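You operate a simulated robot arm through the tools that you are given. There is no shell and no other tool. Be economical: measure what you need, move in short steps, check, and stop when the job is done.

You run a simulated robot arm. Do the job below in one go: nothing can be reset, and whatever is moved stays where it is left.

TASK
Put one of the glasses from the side table on top of the green soup tin there.

The check looks at the end state, three seconds after you hand in, the way a careful person would. Anything else that was tipped, shoved, dropped, spilled or broken makes it a failure.

THE ROBOT
A 5-joint arm with a two-finger parallel gripper, fixed in place. Base frame: the origin is at the foot of the arm, x ahead of it, y to its left, z up; the work surface is at about z = 0. Units: mm, rad, N and s.
With the tool pointing down near the work surface it reaches from about 260 to 600 mm from the base axis. Its first joint turns from -1.152 to 1.152 rad. The tool tilts only in the upright plane through the base axis and itself; it spins freely about its own axis. Payload 1.57 kg.
The tool frame sits at the grasp point between the pads (the TCP): z along the fingers, y along the line on which they close. The tips reach 30 mm beyond it. Largest opening 80 mm; finger width 17, thickness 12; the body of the gripper, 40 by 82 mm, starts 80 mm behind the TCP.
Orientation is that of the tool frame in the base frame, as a unit quaternion [x, y, z, w]. With the fingers straight down and closing along the base's y, the tool's x points along the base's -x, its y along +y and its z along -z.

THE INTERFACE
- The arm moves only by the tool step_arm. Its argument "plan" is a list of rows, each a list of 7 numbers: the shift along the tool's x, y, z in mm, then the turn, a rotation vector about the tool's x, y, z in rad, then the opening, from 0 (shut) to 1 (fully open). In form: [[dx, dy, dz, wx, wy, wz, claw], ...]. A call has 1 to 12 rows; each row is the pose to reach, as a shift and turn from the pose commanded when the call began, along the tool's axes at that moment. Each row takes 0.2 s and may step no farther than 50 mm and 0.15 rad from the row before; otherwise, or with a gripper value out of range, the whole call is refused. Where a pose cannot be reached the arm comes as near as it can. A force on the tool above 40 N (or 10 N above the force at the start of the call, whichever is more), or a blocked arm, ends the call early, and 0.2 s more pass. Each finger travels about 153 mm/s and halts on what it meets, pressing with about 25 N; the grip force reading is that of the motor and also rises with nothing between the fingers. The clock runs only during rows and for 0.2 s after the last one: add rows that repeat a pose to give the fingers time. It gives the time, the measured TCP pose, the force on the tool (base axes), the opening and the grip force at its end, in the units of the frame above (readings bear some noise), and new pictures: "views" is both (left out), scene, wrist or none.
- Cameras (640 x 400 px; columns grow to the right, rows downward): "scene" is fixed at [59.9, 435.5, 515.5]; the picture's right is [-0.30, -0.95, 0.00], its down [-0.63, 0.20, -0.75] and it looks along [0.71, -0.23, -0.66] (base axes); focal length 254 px, centre (320, 200). "wrist" rides on the gripper at [72, -7, -122] in the tool frame; the picture's right is [0.09, 1.00, 0.00], its down [-0.84, 0.08, -0.54] and it looks along [-0.54, 0.05, 0.84] (tool axes); focal length 238 px, centre (320, 200). There is no depth. A picture from a camera that has moved, and an enlarged one, comes with that camera's place and axes in the base frame and with its lens.
- inspect(camera, box): a new picture of the part [left, top, right, bottom] of that camera's present view, enlarged. No time passes.
- finish_job(): hands the job in; it is judged then, once.

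Work in short steps. Places have to be worked out from the pictures, the camera data and where the tool is seen: move nearer, look again, correct. Check each grasp and each placing, and mend what went wrong. You have 90 turns and 170 pictures in all, those below and enlarged ones among them. Open the gripper and draw the arm clear of the work before you hand the job in, unless the task says otherwise; then end with one line.

The tools are called after "Call:" as a command line: name --pt "numbers of a row" for each row, then --argument value for the rest, lists and objects as JSON in quotes. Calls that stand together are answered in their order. step_arm: Moves the arm, as the interface text tells. Its arguments: {"type":"object","properties":{"plan":{"type":"array","items":{"type":"array","items":{"type":"number"}}},"views":{"type":"string","enum":["both","scene","wrist","none"]}},"required":["plan"]} The other tools are called the same way: inspect (camera, box) takes an enlarged picture of a part of a camera's view; finish_job () hands the job in.

At the start:

```text
clock: 0.0
ee_pos: [247.9, 258.8, 358.2]
tool_rot: [0.001, 1.0, 0.0, -0.001]
force: [0.4, 0.6, 0.7]
opening: 80.0
grip_force: 0.1
```

scene: 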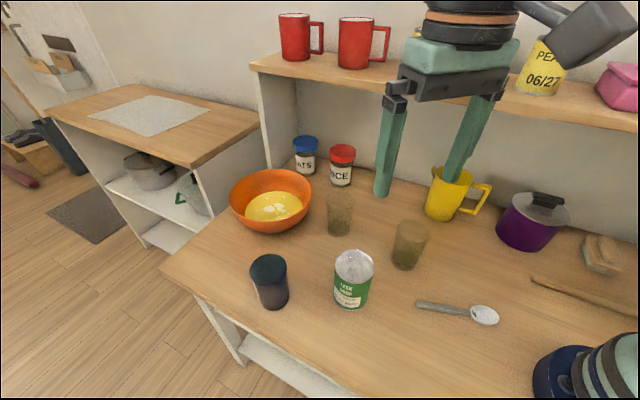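
wrist: 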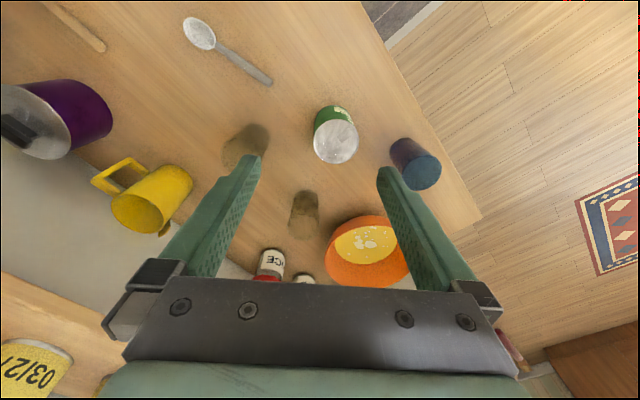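

I'll take a closer look at the glasses and the tin before moving.

Call:
inspect --camera "scene" --box '[220, 160, 460, 320]'

Call:
inspect --camera "wrist" --box '[200, 80, 460, 250]'

```text
2.50 times, centred on (340, 240) of scene
camera zoom: at [59.9, 435.5, 515.5], right [-0.3, -0.95, 0.0], down [-0.63, 0.2, -0.75], along [0.71, -0.23, -0.66], focal length 636 px, centre (270, 100)
```

zoom: 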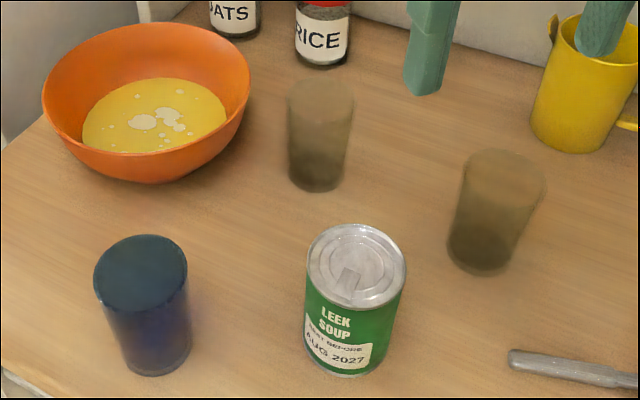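

```text
2.35 times, centred on (330, 165) of wrist
camera zoom: at [176.6, 250.3, 480.0], right [-0.09, 1.0, 0.0], down [0.84, 0.08, 0.54], along [0.54, 0.05, -0.84], focal length 561 px, centre (296, 282)
```

zoom: 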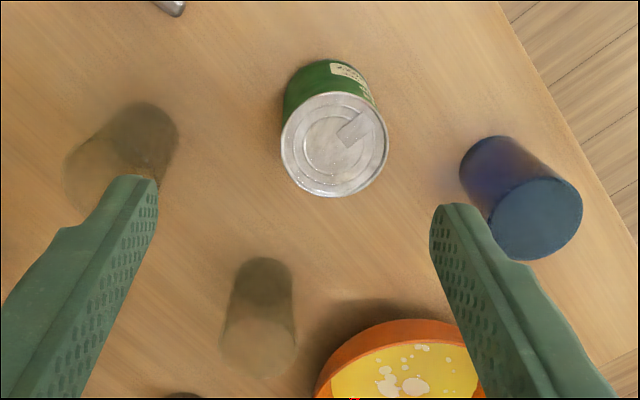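

The tin's top is around (303, 289, 103) and the two tinted glasses are around (478, 247) and (347, 128). The blue one looks closed or full. I'll move above the right-hand glass, which has more space around it, staying high so I can check whether it is empty.

Call:
step_arm --pt "-20 -26 10 0 0 0 1" --pt "-40 -52 20 0 0 0 1" --pt "-60 -79 30 0 0 0 1" --pt "-80 -105 40 0 0 0 1" --pt "-99 -131 50 0 0 0 1" --pt "-99 -131 50 0 0 0 1"

```text
clock: 1.4
ee_pos: [349.7, 130.6, 308.6]
tool_rot: [0.0, 1.0, -0.001, 0.0]
force: [0.6, -0.8, -0.3]
opening: 80.2
grip_force: 0.0
camera wrist: at [277.2, 122.1, 430.4], right [-0.09, 1.0, 0.0], down [0.84, 0.08, 0.54], along [0.54, 0.05, -0.84], focal length 238 px, centre (320, 200)
```

scene: 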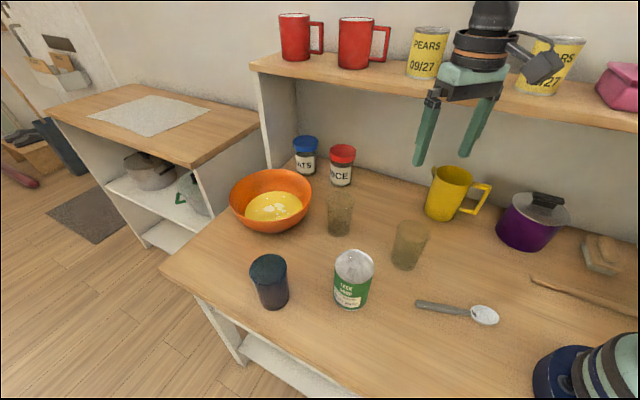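
wrist: 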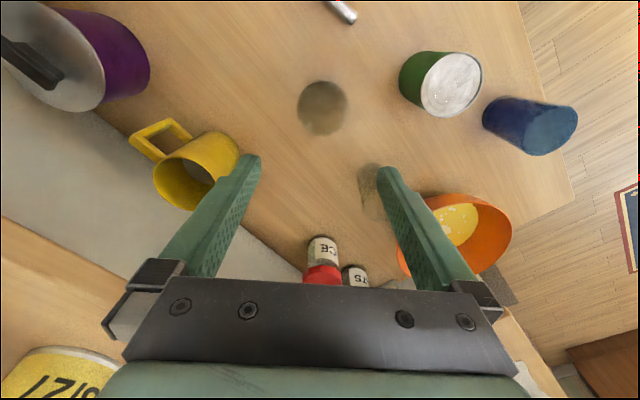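

Now a close look into the glass from almost directly above.

Call:
inspect --camera "wrist" --box '[260, 60, 420, 160]'

Call:
inspect --camera "scene" --box '[310, 180, 450, 280]'

```text
4.00 times, centred on (340, 110) of wrist
camera zoom: at [277.2, 122.1, 430.4], right [-0.09, 1.0, 0.0], down [0.84, 0.08, 0.54], along [0.54, 0.05, -0.84], focal length 953 px, centre (240, 560)
```

zoom: 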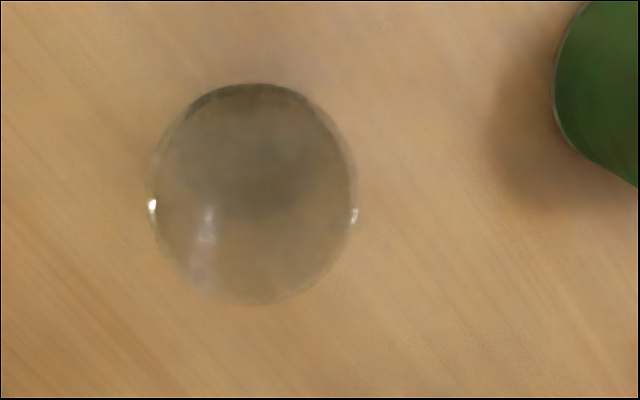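

```text
4.00 times, centred on (380, 230) of scene
camera zoom: at [59.9, 435.5, 515.5], right [-0.3, -0.95, 0.0], down [-0.63, 0.2, -0.75], along [0.71, -0.23, -0.66], focal length 1017 px, centre (80, 80)
```

zoom: 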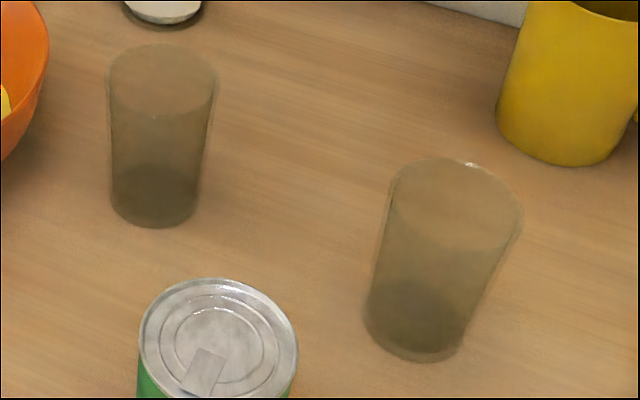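

The glass is empty and upright, about 64 mm at the rim and 103 mm tall, centred near (344, 132). I'll descend to just above the rim and check the alignment.

Call:
step_arm --pt "3 2 35 0 0 0 1" --pt "3 2 75 0 0 0 1" --pt "3 2 115 0 0 0 1" --pt "3 2 148 0 0 0 1" --pt "3 2 148 0 0 0 1"

```text
clock: 2.6
ee_pos: [347.3, 130.3, 158.8]
tool_rot: [0.0, 1.0, 0.0, 0.0]
force: [0.5, 0.1, 0.3]
opening: 80.0
grip_force: 0.0
camera wrist: at [275.5, 122.2, 281.4], right [-0.09, 1.0, 0.0], down [0.84, 0.08, 0.54], along [0.54, 0.05, -0.84], focal length 238 px, centre (320, 200)
```

scene: 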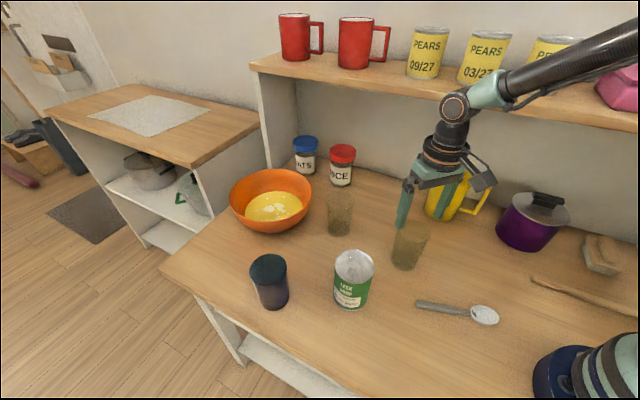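
wrist: 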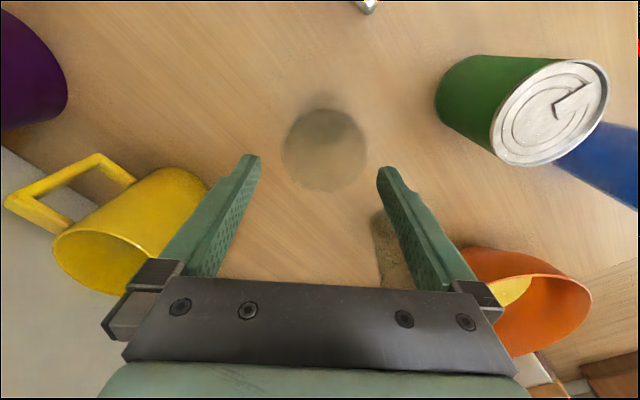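

Call:
inspect --camera "wrist" --box '[240, 80, 400, 220]'

```text
2.86 times, centred on (320, 150) of wrist
camera zoom: at [275.5, 122.2, 281.4], right [-0.09, 1.0, 0.0], down [0.84, 0.08, 0.54], along [0.54, 0.05, -0.84], focal length 681 px, centre (320, 343)
```

zoom: 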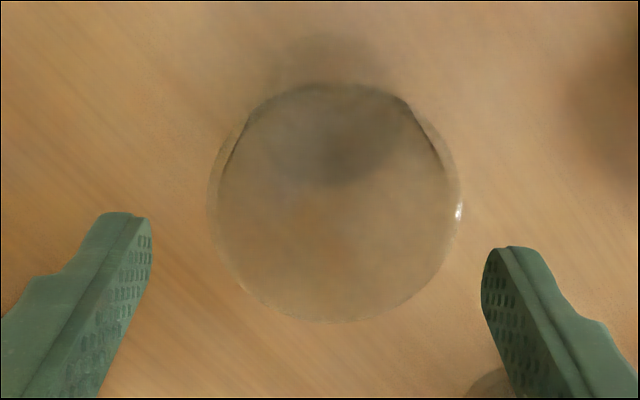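

Relative to the TCP, the rim centre is about 4 mm back in x and 2 mm left in y. I'll correct that while descending to z≈75, keeping the gripper open.

Call:
step_arm --pt "4 2 0 0 0 0 1" --pt "4 2 20 0 0 0 1" --pt "4 2 40 0 0 0 1" --pt "4 2 60 0 0 0 1" --pt "4 2 84 0 0 0 1" --pt "4 2 84 0 0 0 1"

```text
clock: 4.0
ee_pos: [341.2, 132.6, 73.5]
tool_rot: [0.0, 1.0, 0.0, -0.001]
force: [0.8, 0.1, 0.3]
opening: 79.8
grip_force: 0.0
camera wrist: at [269.1, 124.3, 196.0], right [-0.09, 1.0, 0.0], down [0.84, 0.08, 0.54], along [0.54, 0.05, -0.84], focal length 238 px, centre (320, 200)
```

scene: 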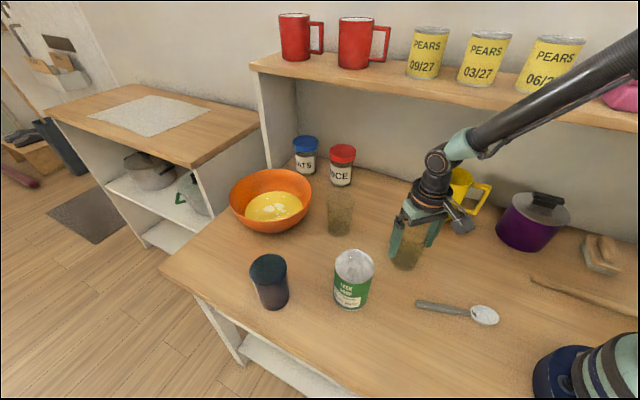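
wrist: 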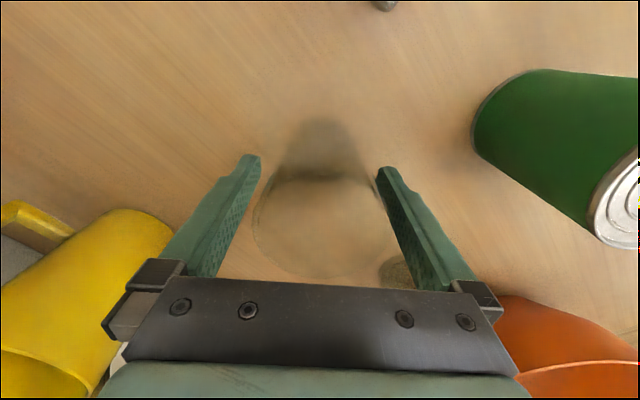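

The glass sits between the fingers, centred to within about 2 mm. Closing the gripper.

Call:
step_arm --pt "-1 1 0 0 0 0 0.9" --pt "-1 1 0 0 0 0 0.8" --pt "-1 1 0 0 0 0 0.6" --pt "-1 1 0 0 0 0 0.5" --pt "-1 1 0 0 0 0 0.5"

```text
clock: 5.2
ee_pos: [341.2, 133.2, 74.5]
tool_rot: [0.0, 1.0, -0.001, 0.001]
force: [-0.4, 0.3, -0.2]
opening: 67.2
grip_force: 24.8
camera wrist: at [269.8, 125.3, 197.2], right [-0.09, 1.0, 0.0], down [0.84, 0.08, 0.54], along [0.54, 0.05, -0.84], focal length 238 px, centre (320, 200)
```

scene: 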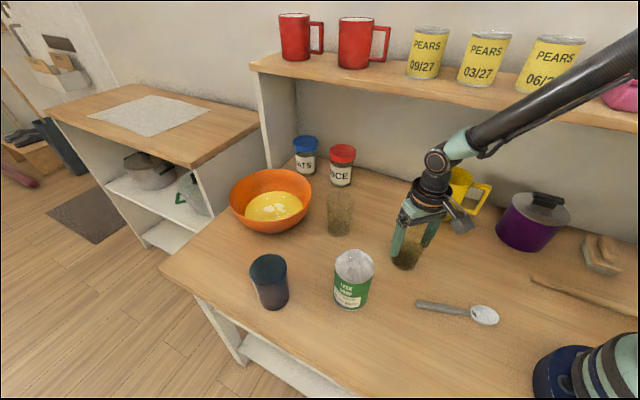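
wrist: 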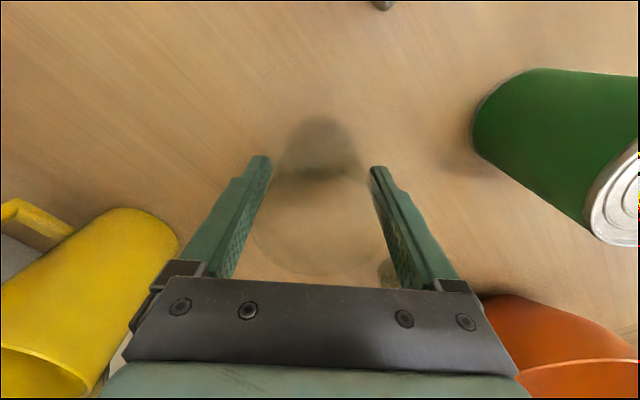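

The grip is holding at 67 mm with 25 N. I'll lift straight up by 150 mm.

Call:
step_arm --pt "0 0 -8 0 0 0 0.5" --pt "0 0 -25 0 0 0 0.5" --pt "0 0 -50 0 0 0 0.5" --pt "0 0 -80 0 0 0 0.5" --pt "0 0 -110 0 0 0 0.5" --pt "0 0 -135 0 0 0 0.5" --pt "0 0 -150 0 0 0 0.5" --pt "0 0 -150 0 0 0 0.5"

```text
clock: 7.0
ee_pos: [341.6, 132.0, 226.7]
tool_rot: [0.0, 1.0, 0.0, 0.0]
force: [-0.5, -0.4, -2.5]
opening: 67.1
grip_force: 24.8
camera wrist: at [269.3, 123.8, 349.5], right [-0.09, 1.0, 0.0], down [0.84, 0.08, 0.54], along [0.54, 0.05, -0.84], focal length 238 px, centre (320, 200)
```

scene: 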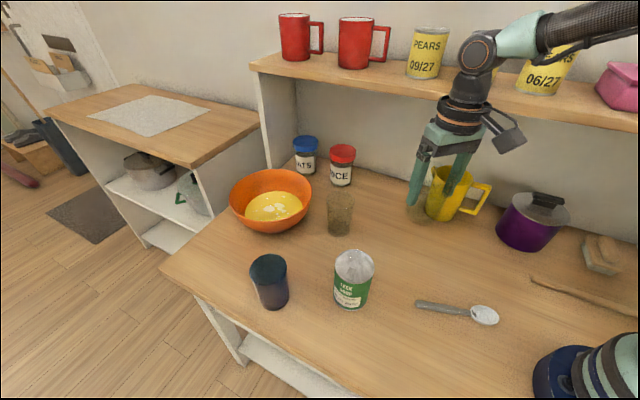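
wrist: 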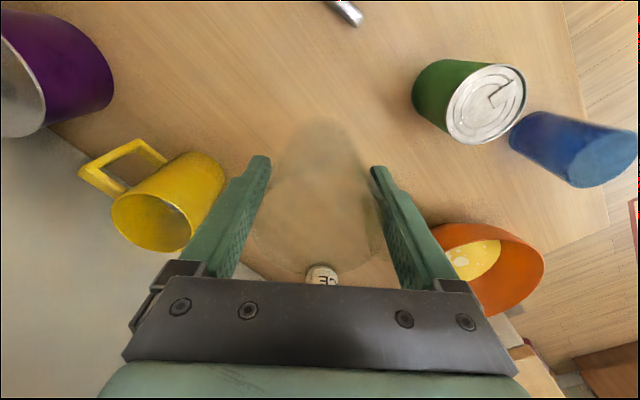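

The glass is held. I'll pinpoint the tin's lid with zoomed views from both cameras.

Call:
inspect --camera "wrist" --box '[400, 50, 560, 150]'

Call:
inspect --camera "scene" --box '[290, 230, 418, 310]'

```text
4.00 times, centred on (480, 100) of wrist
camera zoom: at [269.3, 123.8, 349.5], right [-0.09, 1.0, 0.0], down [0.84, 0.08, 0.54], along [0.54, 0.05, -0.84], focal length 953 px, centre (-320, 600)
```

zoom: 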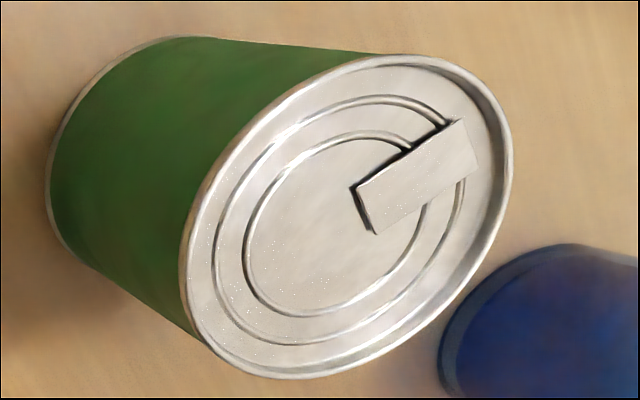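

```text
5.00 times, centred on (354, 270) of scene
camera zoom: at [59.9, 435.5, 515.5], right [-0.3, -0.95, 0.0], down [-0.63, 0.2, -0.75], along [0.71, -0.23, -0.66], focal length 1272 px, centre (150, -150)
```

zoom: 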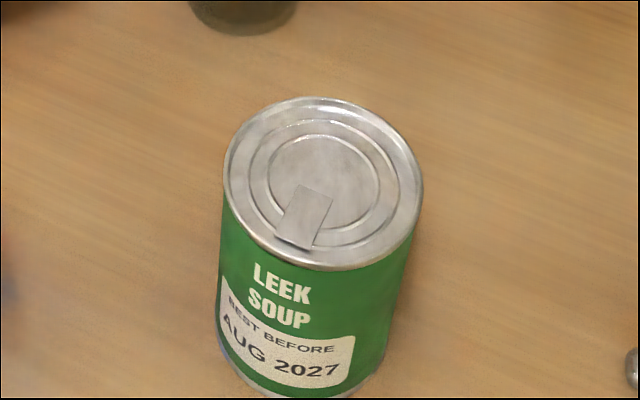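

The lid's centre is near (301, 289) with its top at z≈105.5. I'll carry the glass over it slowly, keeping the base about 40 mm above the lid.

Call:
step_arm --pt "4 15 0 0 0 0 0.5" --pt "11 42 0 0 0 0 0.5" --pt "19 72 0 0 0 0 0.5" --pt "27 103 0 0 0 0 0.5" --pt "34 132 0 0 0 0 0.5" --pt "39 150 0 0 0 0 0.5" --pt "40.5 157 0 0 0 0 0.5" --pt "40.5 157 8 0 0 0 0.5" --pt "40.5 157 8 0 0 0 0.5"

```text
clock: 9.0
ee_pos: [299.2, 289.2, 216.4]
tool_rot: [0.0, 1.0, 0.0, 0.001]
force: [-0.3, 0.3, -1.8]
opening: 66.9
grip_force: 24.7
camera wrist: at [227.7, 280.8, 339.2], right [-0.09, 1.0, 0.0], down [0.84, 0.08, 0.54], along [0.54, 0.05, -0.84], focal length 238 px, centre (320, 200)
```

scene: 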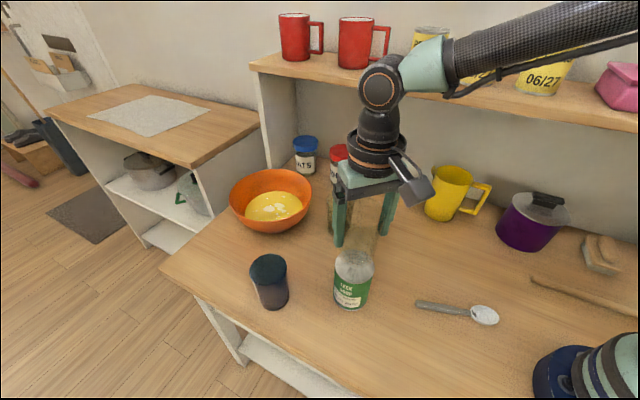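
wrist: 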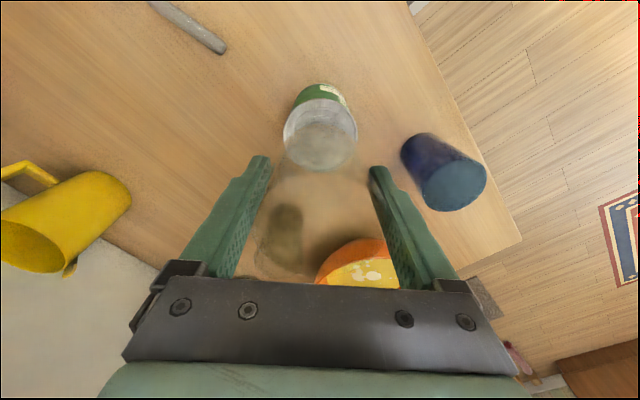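

Call:
inspect --camera "wrist" --box '[240, 70, 400, 170]'

Call:
inspect --camera "scene" --box '[300, 180, 428, 310]'

```text
4.00 times, centred on (320, 120) of wrist
camera zoom: at [227.7, 280.8, 339.2], right [-0.09, 1.0, 0.0], down [0.84, 0.08, 0.54], along [0.54, 0.05, -0.84], focal length 953 px, centre (320, 520)
```

zoom: 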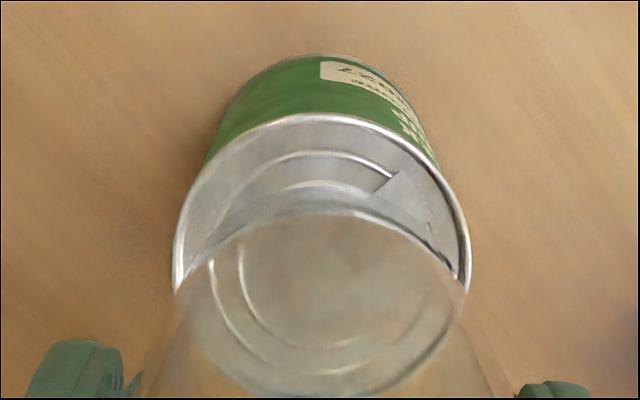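

```text
3.08 times, centred on (364, 245) of scene
camera zoom: at [59.9, 435.5, 515.5], right [-0.3, -0.95, 0.0], down [-0.63, 0.2, -0.75], along [0.71, -0.23, -0.66], focal length 783 px, centre (185, 62)
```

zoom: 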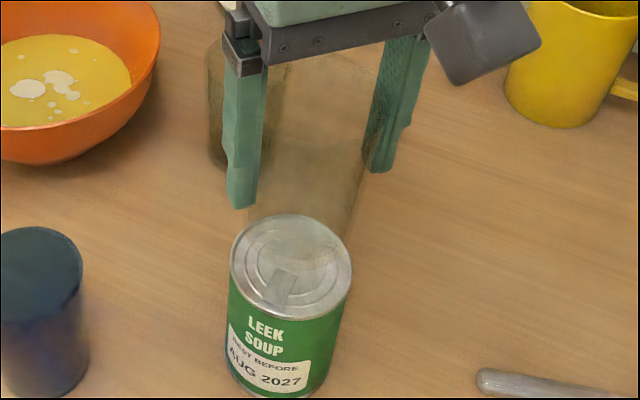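

The alignment looks close. I'll lower by 25 mm, leaving about 12 mm of clearance, and compare the glass base with the lid again.

Call:
step_arm --pt "0 0 8 0 0 0 0.5" --pt "0 0 17 0 0 0 0.5" --pt "0 0 25 0 0 0 0.5" --pt "0 0 25 0 0 0 0.5" --views "none"

Call:
inspect --camera "wrist" --box '[240, 80, 400, 200]'

Call:
inspect --camera "scene" --box '[300, 200, 412, 310]'

```text
clock: 10.0
ee_pos: [299.9, 289.5, 192.3]
tool_rot: [0.0, 1.0, 0.0, 0.0]
force: [0.2, 0.4, -1.8]
opening: 66.7
grip_force: 25.4
```

```text
3.33 times, centred on (320, 140) of wrist
camera zoom: at [228.3, 281.7, 314.4], right [-0.09, 1.0, 0.0], down [0.84, 0.08, 0.54], along [0.54, 0.05, -0.84], focal length 794 px, centre (320, 400)
```

zoom: 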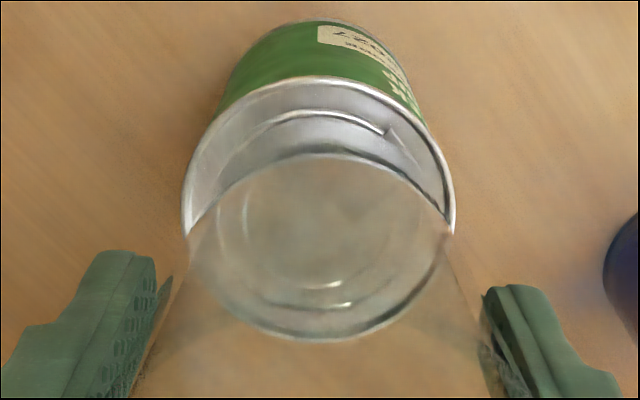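

```text
3.64 times, centred on (356, 255) of scene
camera zoom: at [59.9, 435.5, 515.5], right [-0.3, -0.95, 0.0], down [-0.63, 0.2, -0.75], along [0.71, -0.23, -0.66], focal length 925 px, centre (189, 0)
```

zoom: 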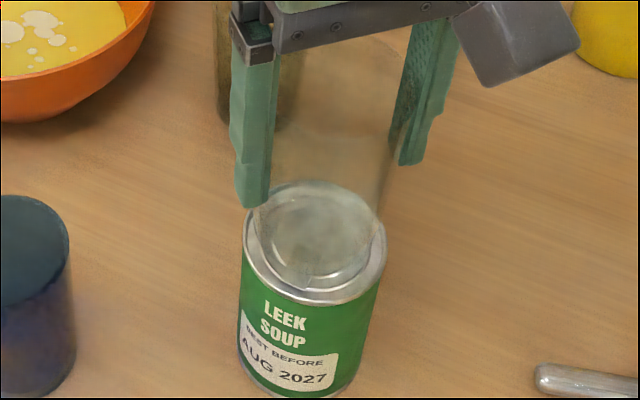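

Call:
inspect --camera "scene" --box '[328, 240, 384, 296]'

Call:
inspect --camera "wrist" --box '[280, 90, 360, 190]'

```text
7.14 times, centred on (356, 268) of scene
camera zoom: at [59.9, 435.5, 515.5], right [-0.3, -0.95, 0.0], down [-0.63, 0.2, -0.75], along [0.71, -0.23, -0.66], focal length 1817 px, centre (63, -286)
```

zoom: 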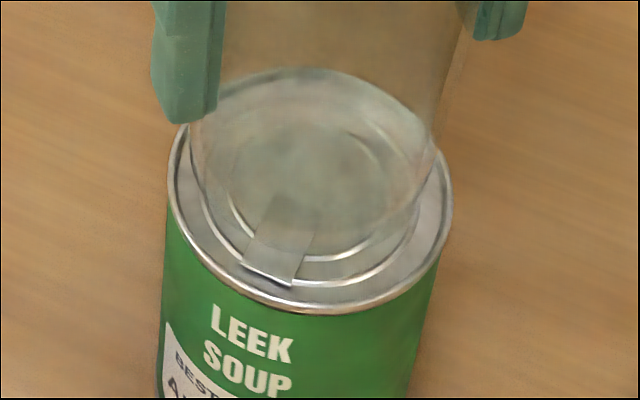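

```text
4.00 times, centred on (320, 140) of wrist
camera zoom: at [228.3, 281.7, 314.4], right [-0.09, 1.0, 0.0], down [0.84, 0.08, 0.54], along [0.54, 0.05, -0.84], focal length 953 px, centre (320, 440)
```

zoom: 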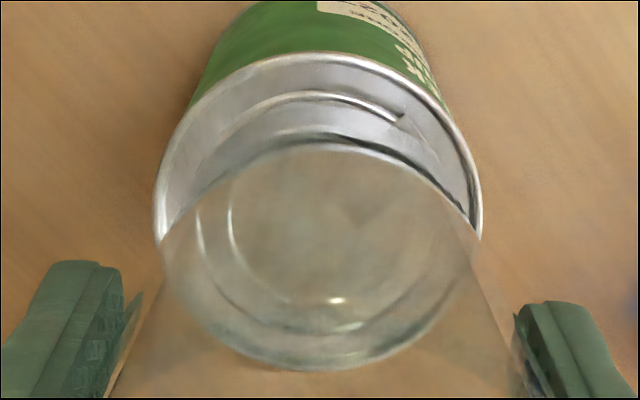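

The wrist view shows the glass base sitting a few mm too far in +x: the front gap on the lid is about 13 mm where 7 mm is expected. I'll shift 4 mm back, lower 6 mm and look again.

Call:
step_arm --pt "4 0 0 0 0 0 0.5" --pt "4 0 6 0 0 0 0.5" --pt "4 0 6 0 0 0 0.5" --views "none"

Call:
inspect --camera "wrist" --box '[270, 90, 370, 190]'

Call:
inspect --camera "scene" --box '[326, 244, 386, 296]'

```text
clock: 10.8
ee_pos: [294.9, 289.8, 187.2]
tool_rot: [0.0, 1.0, 0.0, 0.001]
force: [-1.0, -0.3, -2.3]
opening: 66.6
grip_force: 24.6
```

```text
4.00 times, centred on (320, 140) of wrist
camera zoom: at [223.8, 281.1, 309.8], right [-0.09, 1.0, 0.0], down [0.84, 0.08, 0.54], along [0.54, 0.05, -0.84], focal length 953 px, centre (320, 440)
```

zoom: 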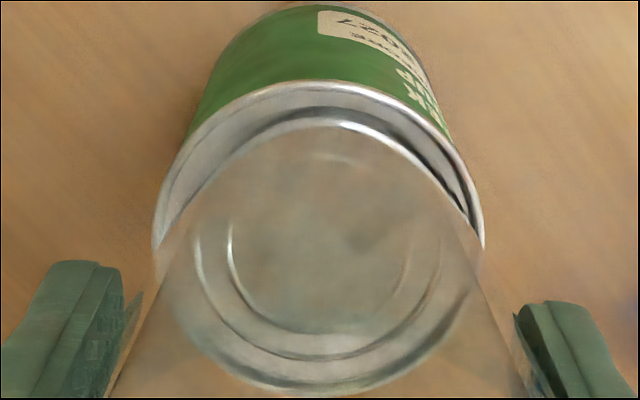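

```text
7.69 times, centred on (356, 270) of scene
camera zoom: at [59.9, 435.5, 515.5], right [-0.3, -0.95, 0.0], down [-0.63, 0.2, -0.75], along [0.71, -0.23, -0.66], focal length 1956 px, centre (43, -338)
```

zoom: 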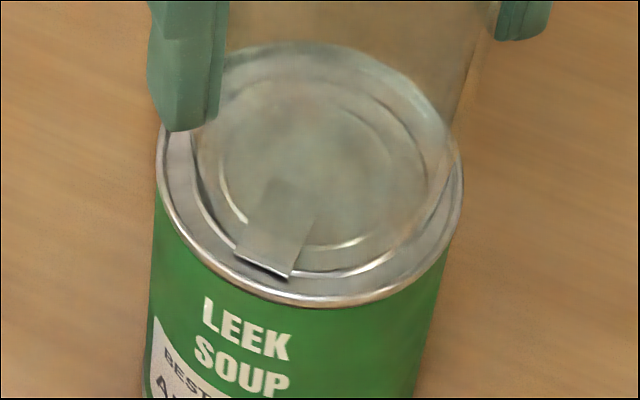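

The front gap is now about 5–6 mm and the sides look symmetric, so the glass is centred. Lowering gently toward contact.

Call:
step_arm --pt "0 0 2 0 0 0 0.5" --pt "0 0 4 0 0 0 0.5" --pt "0 0 5 0 0 0 0.5" --pt "0 0 5 0 0 0 0.5" --views "none"

```text
clock: 11.8
ee_pos: [297.9, 289.0, 183.6]
tool_rot: [0.0, 1.0, 0.0, -0.001]
force: [-1.8, -0.5, 3.4]
opening: 66.7
grip_force: 25.2
```

The z force has gone from about −2 to +3.4 N, so the glass seems to be touching the lid. Checking the pictures before release.

Call:
inspect --camera "wrist" --box '[270, 90, 370, 190]'

Call:
inspect --camera "scene" --box '[310, 180, 410, 310]'

```text
4.00 times, centred on (320, 140) of wrist
camera zoom: at [225.2, 281.0, 305.2], right [-0.09, 1.0, 0.0], down [0.84, 0.08, 0.54], along [0.54, 0.05, -0.84], focal length 953 px, centre (320, 440)
```

zoom: 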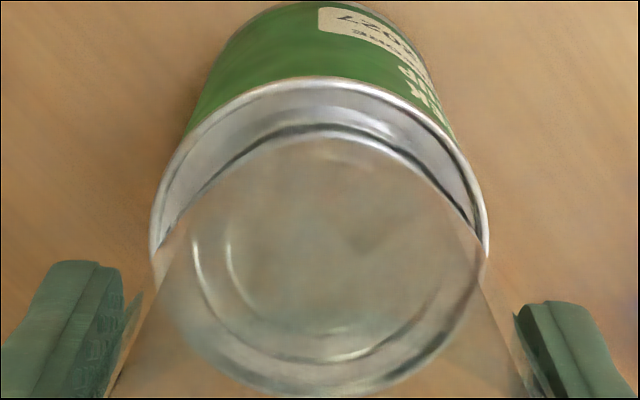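

```text
3.08 times, centred on (360, 245) of scene
camera zoom: at [59.9, 435.5, 515.5], right [-0.3, -0.95, 0.0], down [-0.63, 0.2, -0.75], along [0.71, -0.23, -0.66], focal length 783 px, centre (197, 62)
```

zoom: 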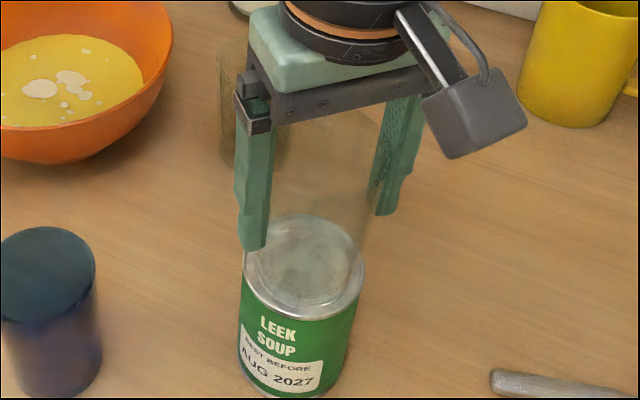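

The glass is resting on the lid, within about 2 mm of centre, and its weight is carried. I'll open the gripper slowly without moving.

Call:
step_arm --pt "0 0 0 0 0 0 0.84" --pt "0 0 0 0 0 0 0.88" --pt "0 0 0 0 0 0 0.93" --pt "0 0 0 0 0 0 1" --pt "0 0 0 0 0 0 1" --pt "0 0 0 0 0 0 1"

```text
clock: 13.2
ee_pos: [297.7, 288.9, 182.9]
tool_rot: [0.0, 1.0, 0.0, 0.0]
force: [0.1, -0.2, 0.1]
opening: 79.8
grip_force: 0.1
camera wrist: at [225.2, 281.0, 305.0], right [-0.09, 1.0, 0.0], down [0.84, 0.08, 0.54], along [0.54, 0.05, -0.84], focal length 238 px, centre (320, 200)
```

scene: 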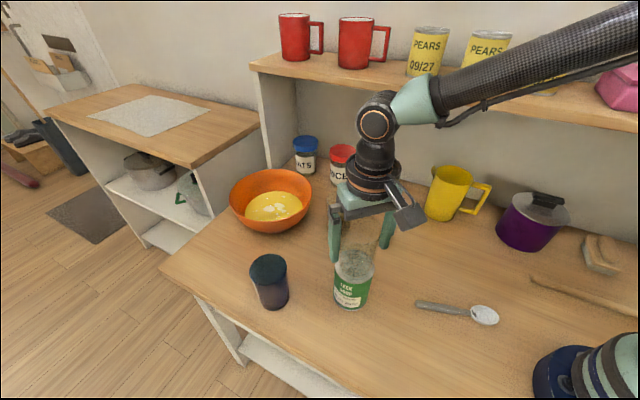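
wrist: 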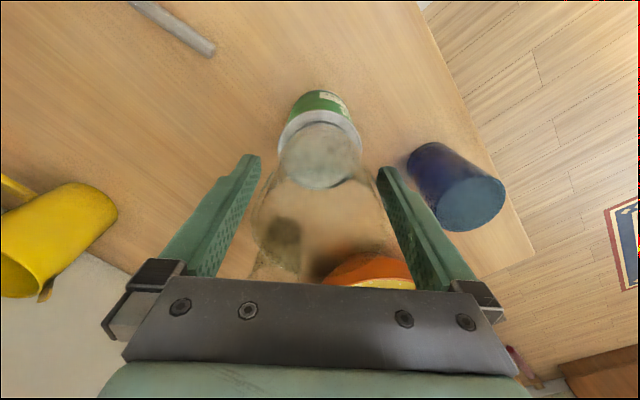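

Released, and the glass is standing between the fingers. I'll raise the gripper straight up, slowly at first.

Call:
step_arm --pt "0 0 -10 0 0 0 1" --pt "0 0 -25 0 0 0 1" --pt "0 0 -45 0 0 0 1" --pt "0 0 -70 0 0 0 1" --pt "0 0 -100 0 0 0 1" --pt "0 0 -130 0 0 0 1" --pt "0 0 -150 0 0 0 1"

```text
clock: 14.8
ee_pos: [295.8, 289.4, 333.7]
tool_rot: [0.0, 1.0, 0.001, 0.0]
force: [-0.5, 1.1, 0.0]
opening: 80.1
grip_force: 0.0
camera wrist: at [224.2, 282.0, 455.0], right [-0.09, 1.0, 0.0], down [0.84, 0.08, 0.54], along [0.54, 0.05, -0.84], focal length 238 px, centre (320, 200)
```

scene: 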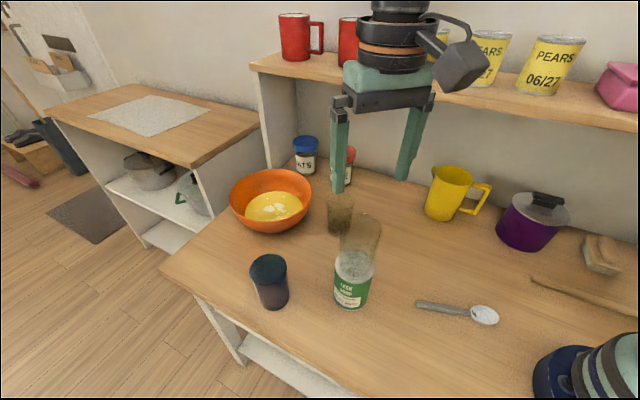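
wrist: 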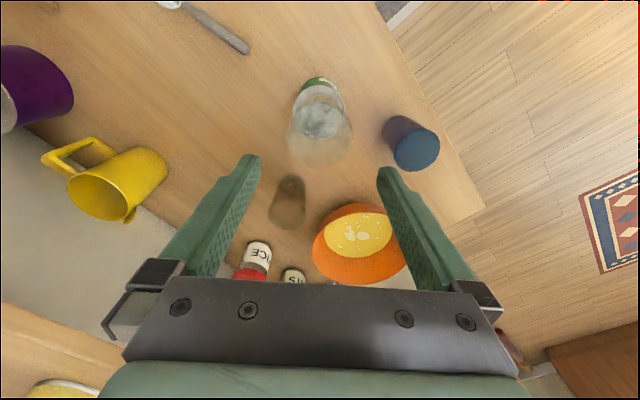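

The arm is clear. I'll back it off a little further to the side and check that the stack is upright.

Call:
step_arm --pt "-5 -40 0 0 0 0 1" --pt "-10 -80 0 0 0 0 1" --pt "-15 -120 0 0 0 0 1" --pt "-15 -120 0 0 0 0 1" --views "none"

Call:
inspect --camera "scene" --box '[300, 180, 420, 320]'

Call:
inspect --camera "wrist" --box '[380, 50, 540, 170]'

```text
clock: 15.8
ee_pos: [312.2, 167.4, 328.7]
tool_rot: [0.0, 1.0, 0.0, 0.0]
force: [-0.1, 1.0, 0.3]
opening: 80.0
grip_force: 0.0
```

```text
2.86 times, centred on (360, 250) of scene
camera zoom: at [59.9, 435.5, 515.5], right [-0.3, -0.95, 0.0], down [-0.63, 0.2, -0.75], along [0.71, -0.23, -0.66], focal length 727 px, centre (206, 57)
```

zoom: 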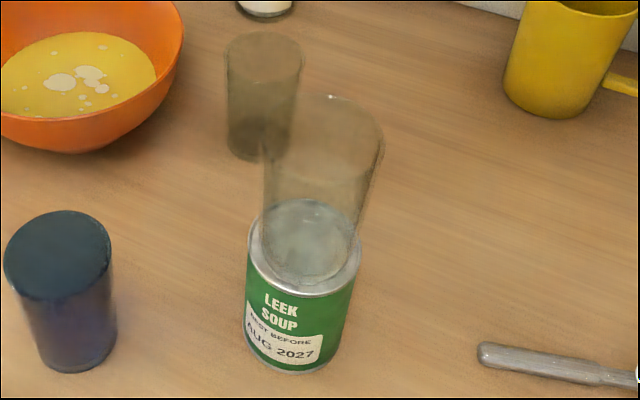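

```text
3.33 times, centred on (460, 110) of wrist
camera zoom: at [239.9, 159.1, 450.8], right [-0.09, 1.0, 0.0], down [0.84, 0.08, 0.54], along [0.54, 0.05, -0.84], focal length 794 px, centre (-147, 500)
```

zoom: 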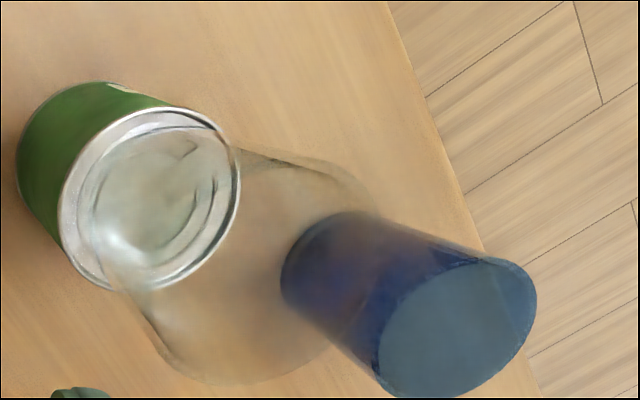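

The glass stands upright and roughly centred on the lid, its lean matching the camera's perspective. Nothing else has moved, the gripper is open and the arm is clear, so I'm handing in.

Call:
finish_job

```text
The job is handed in.
```

One of the tinted glasses now stands upright on top of the green soup tin, and I saw nothing else disturbed in the final pictures.
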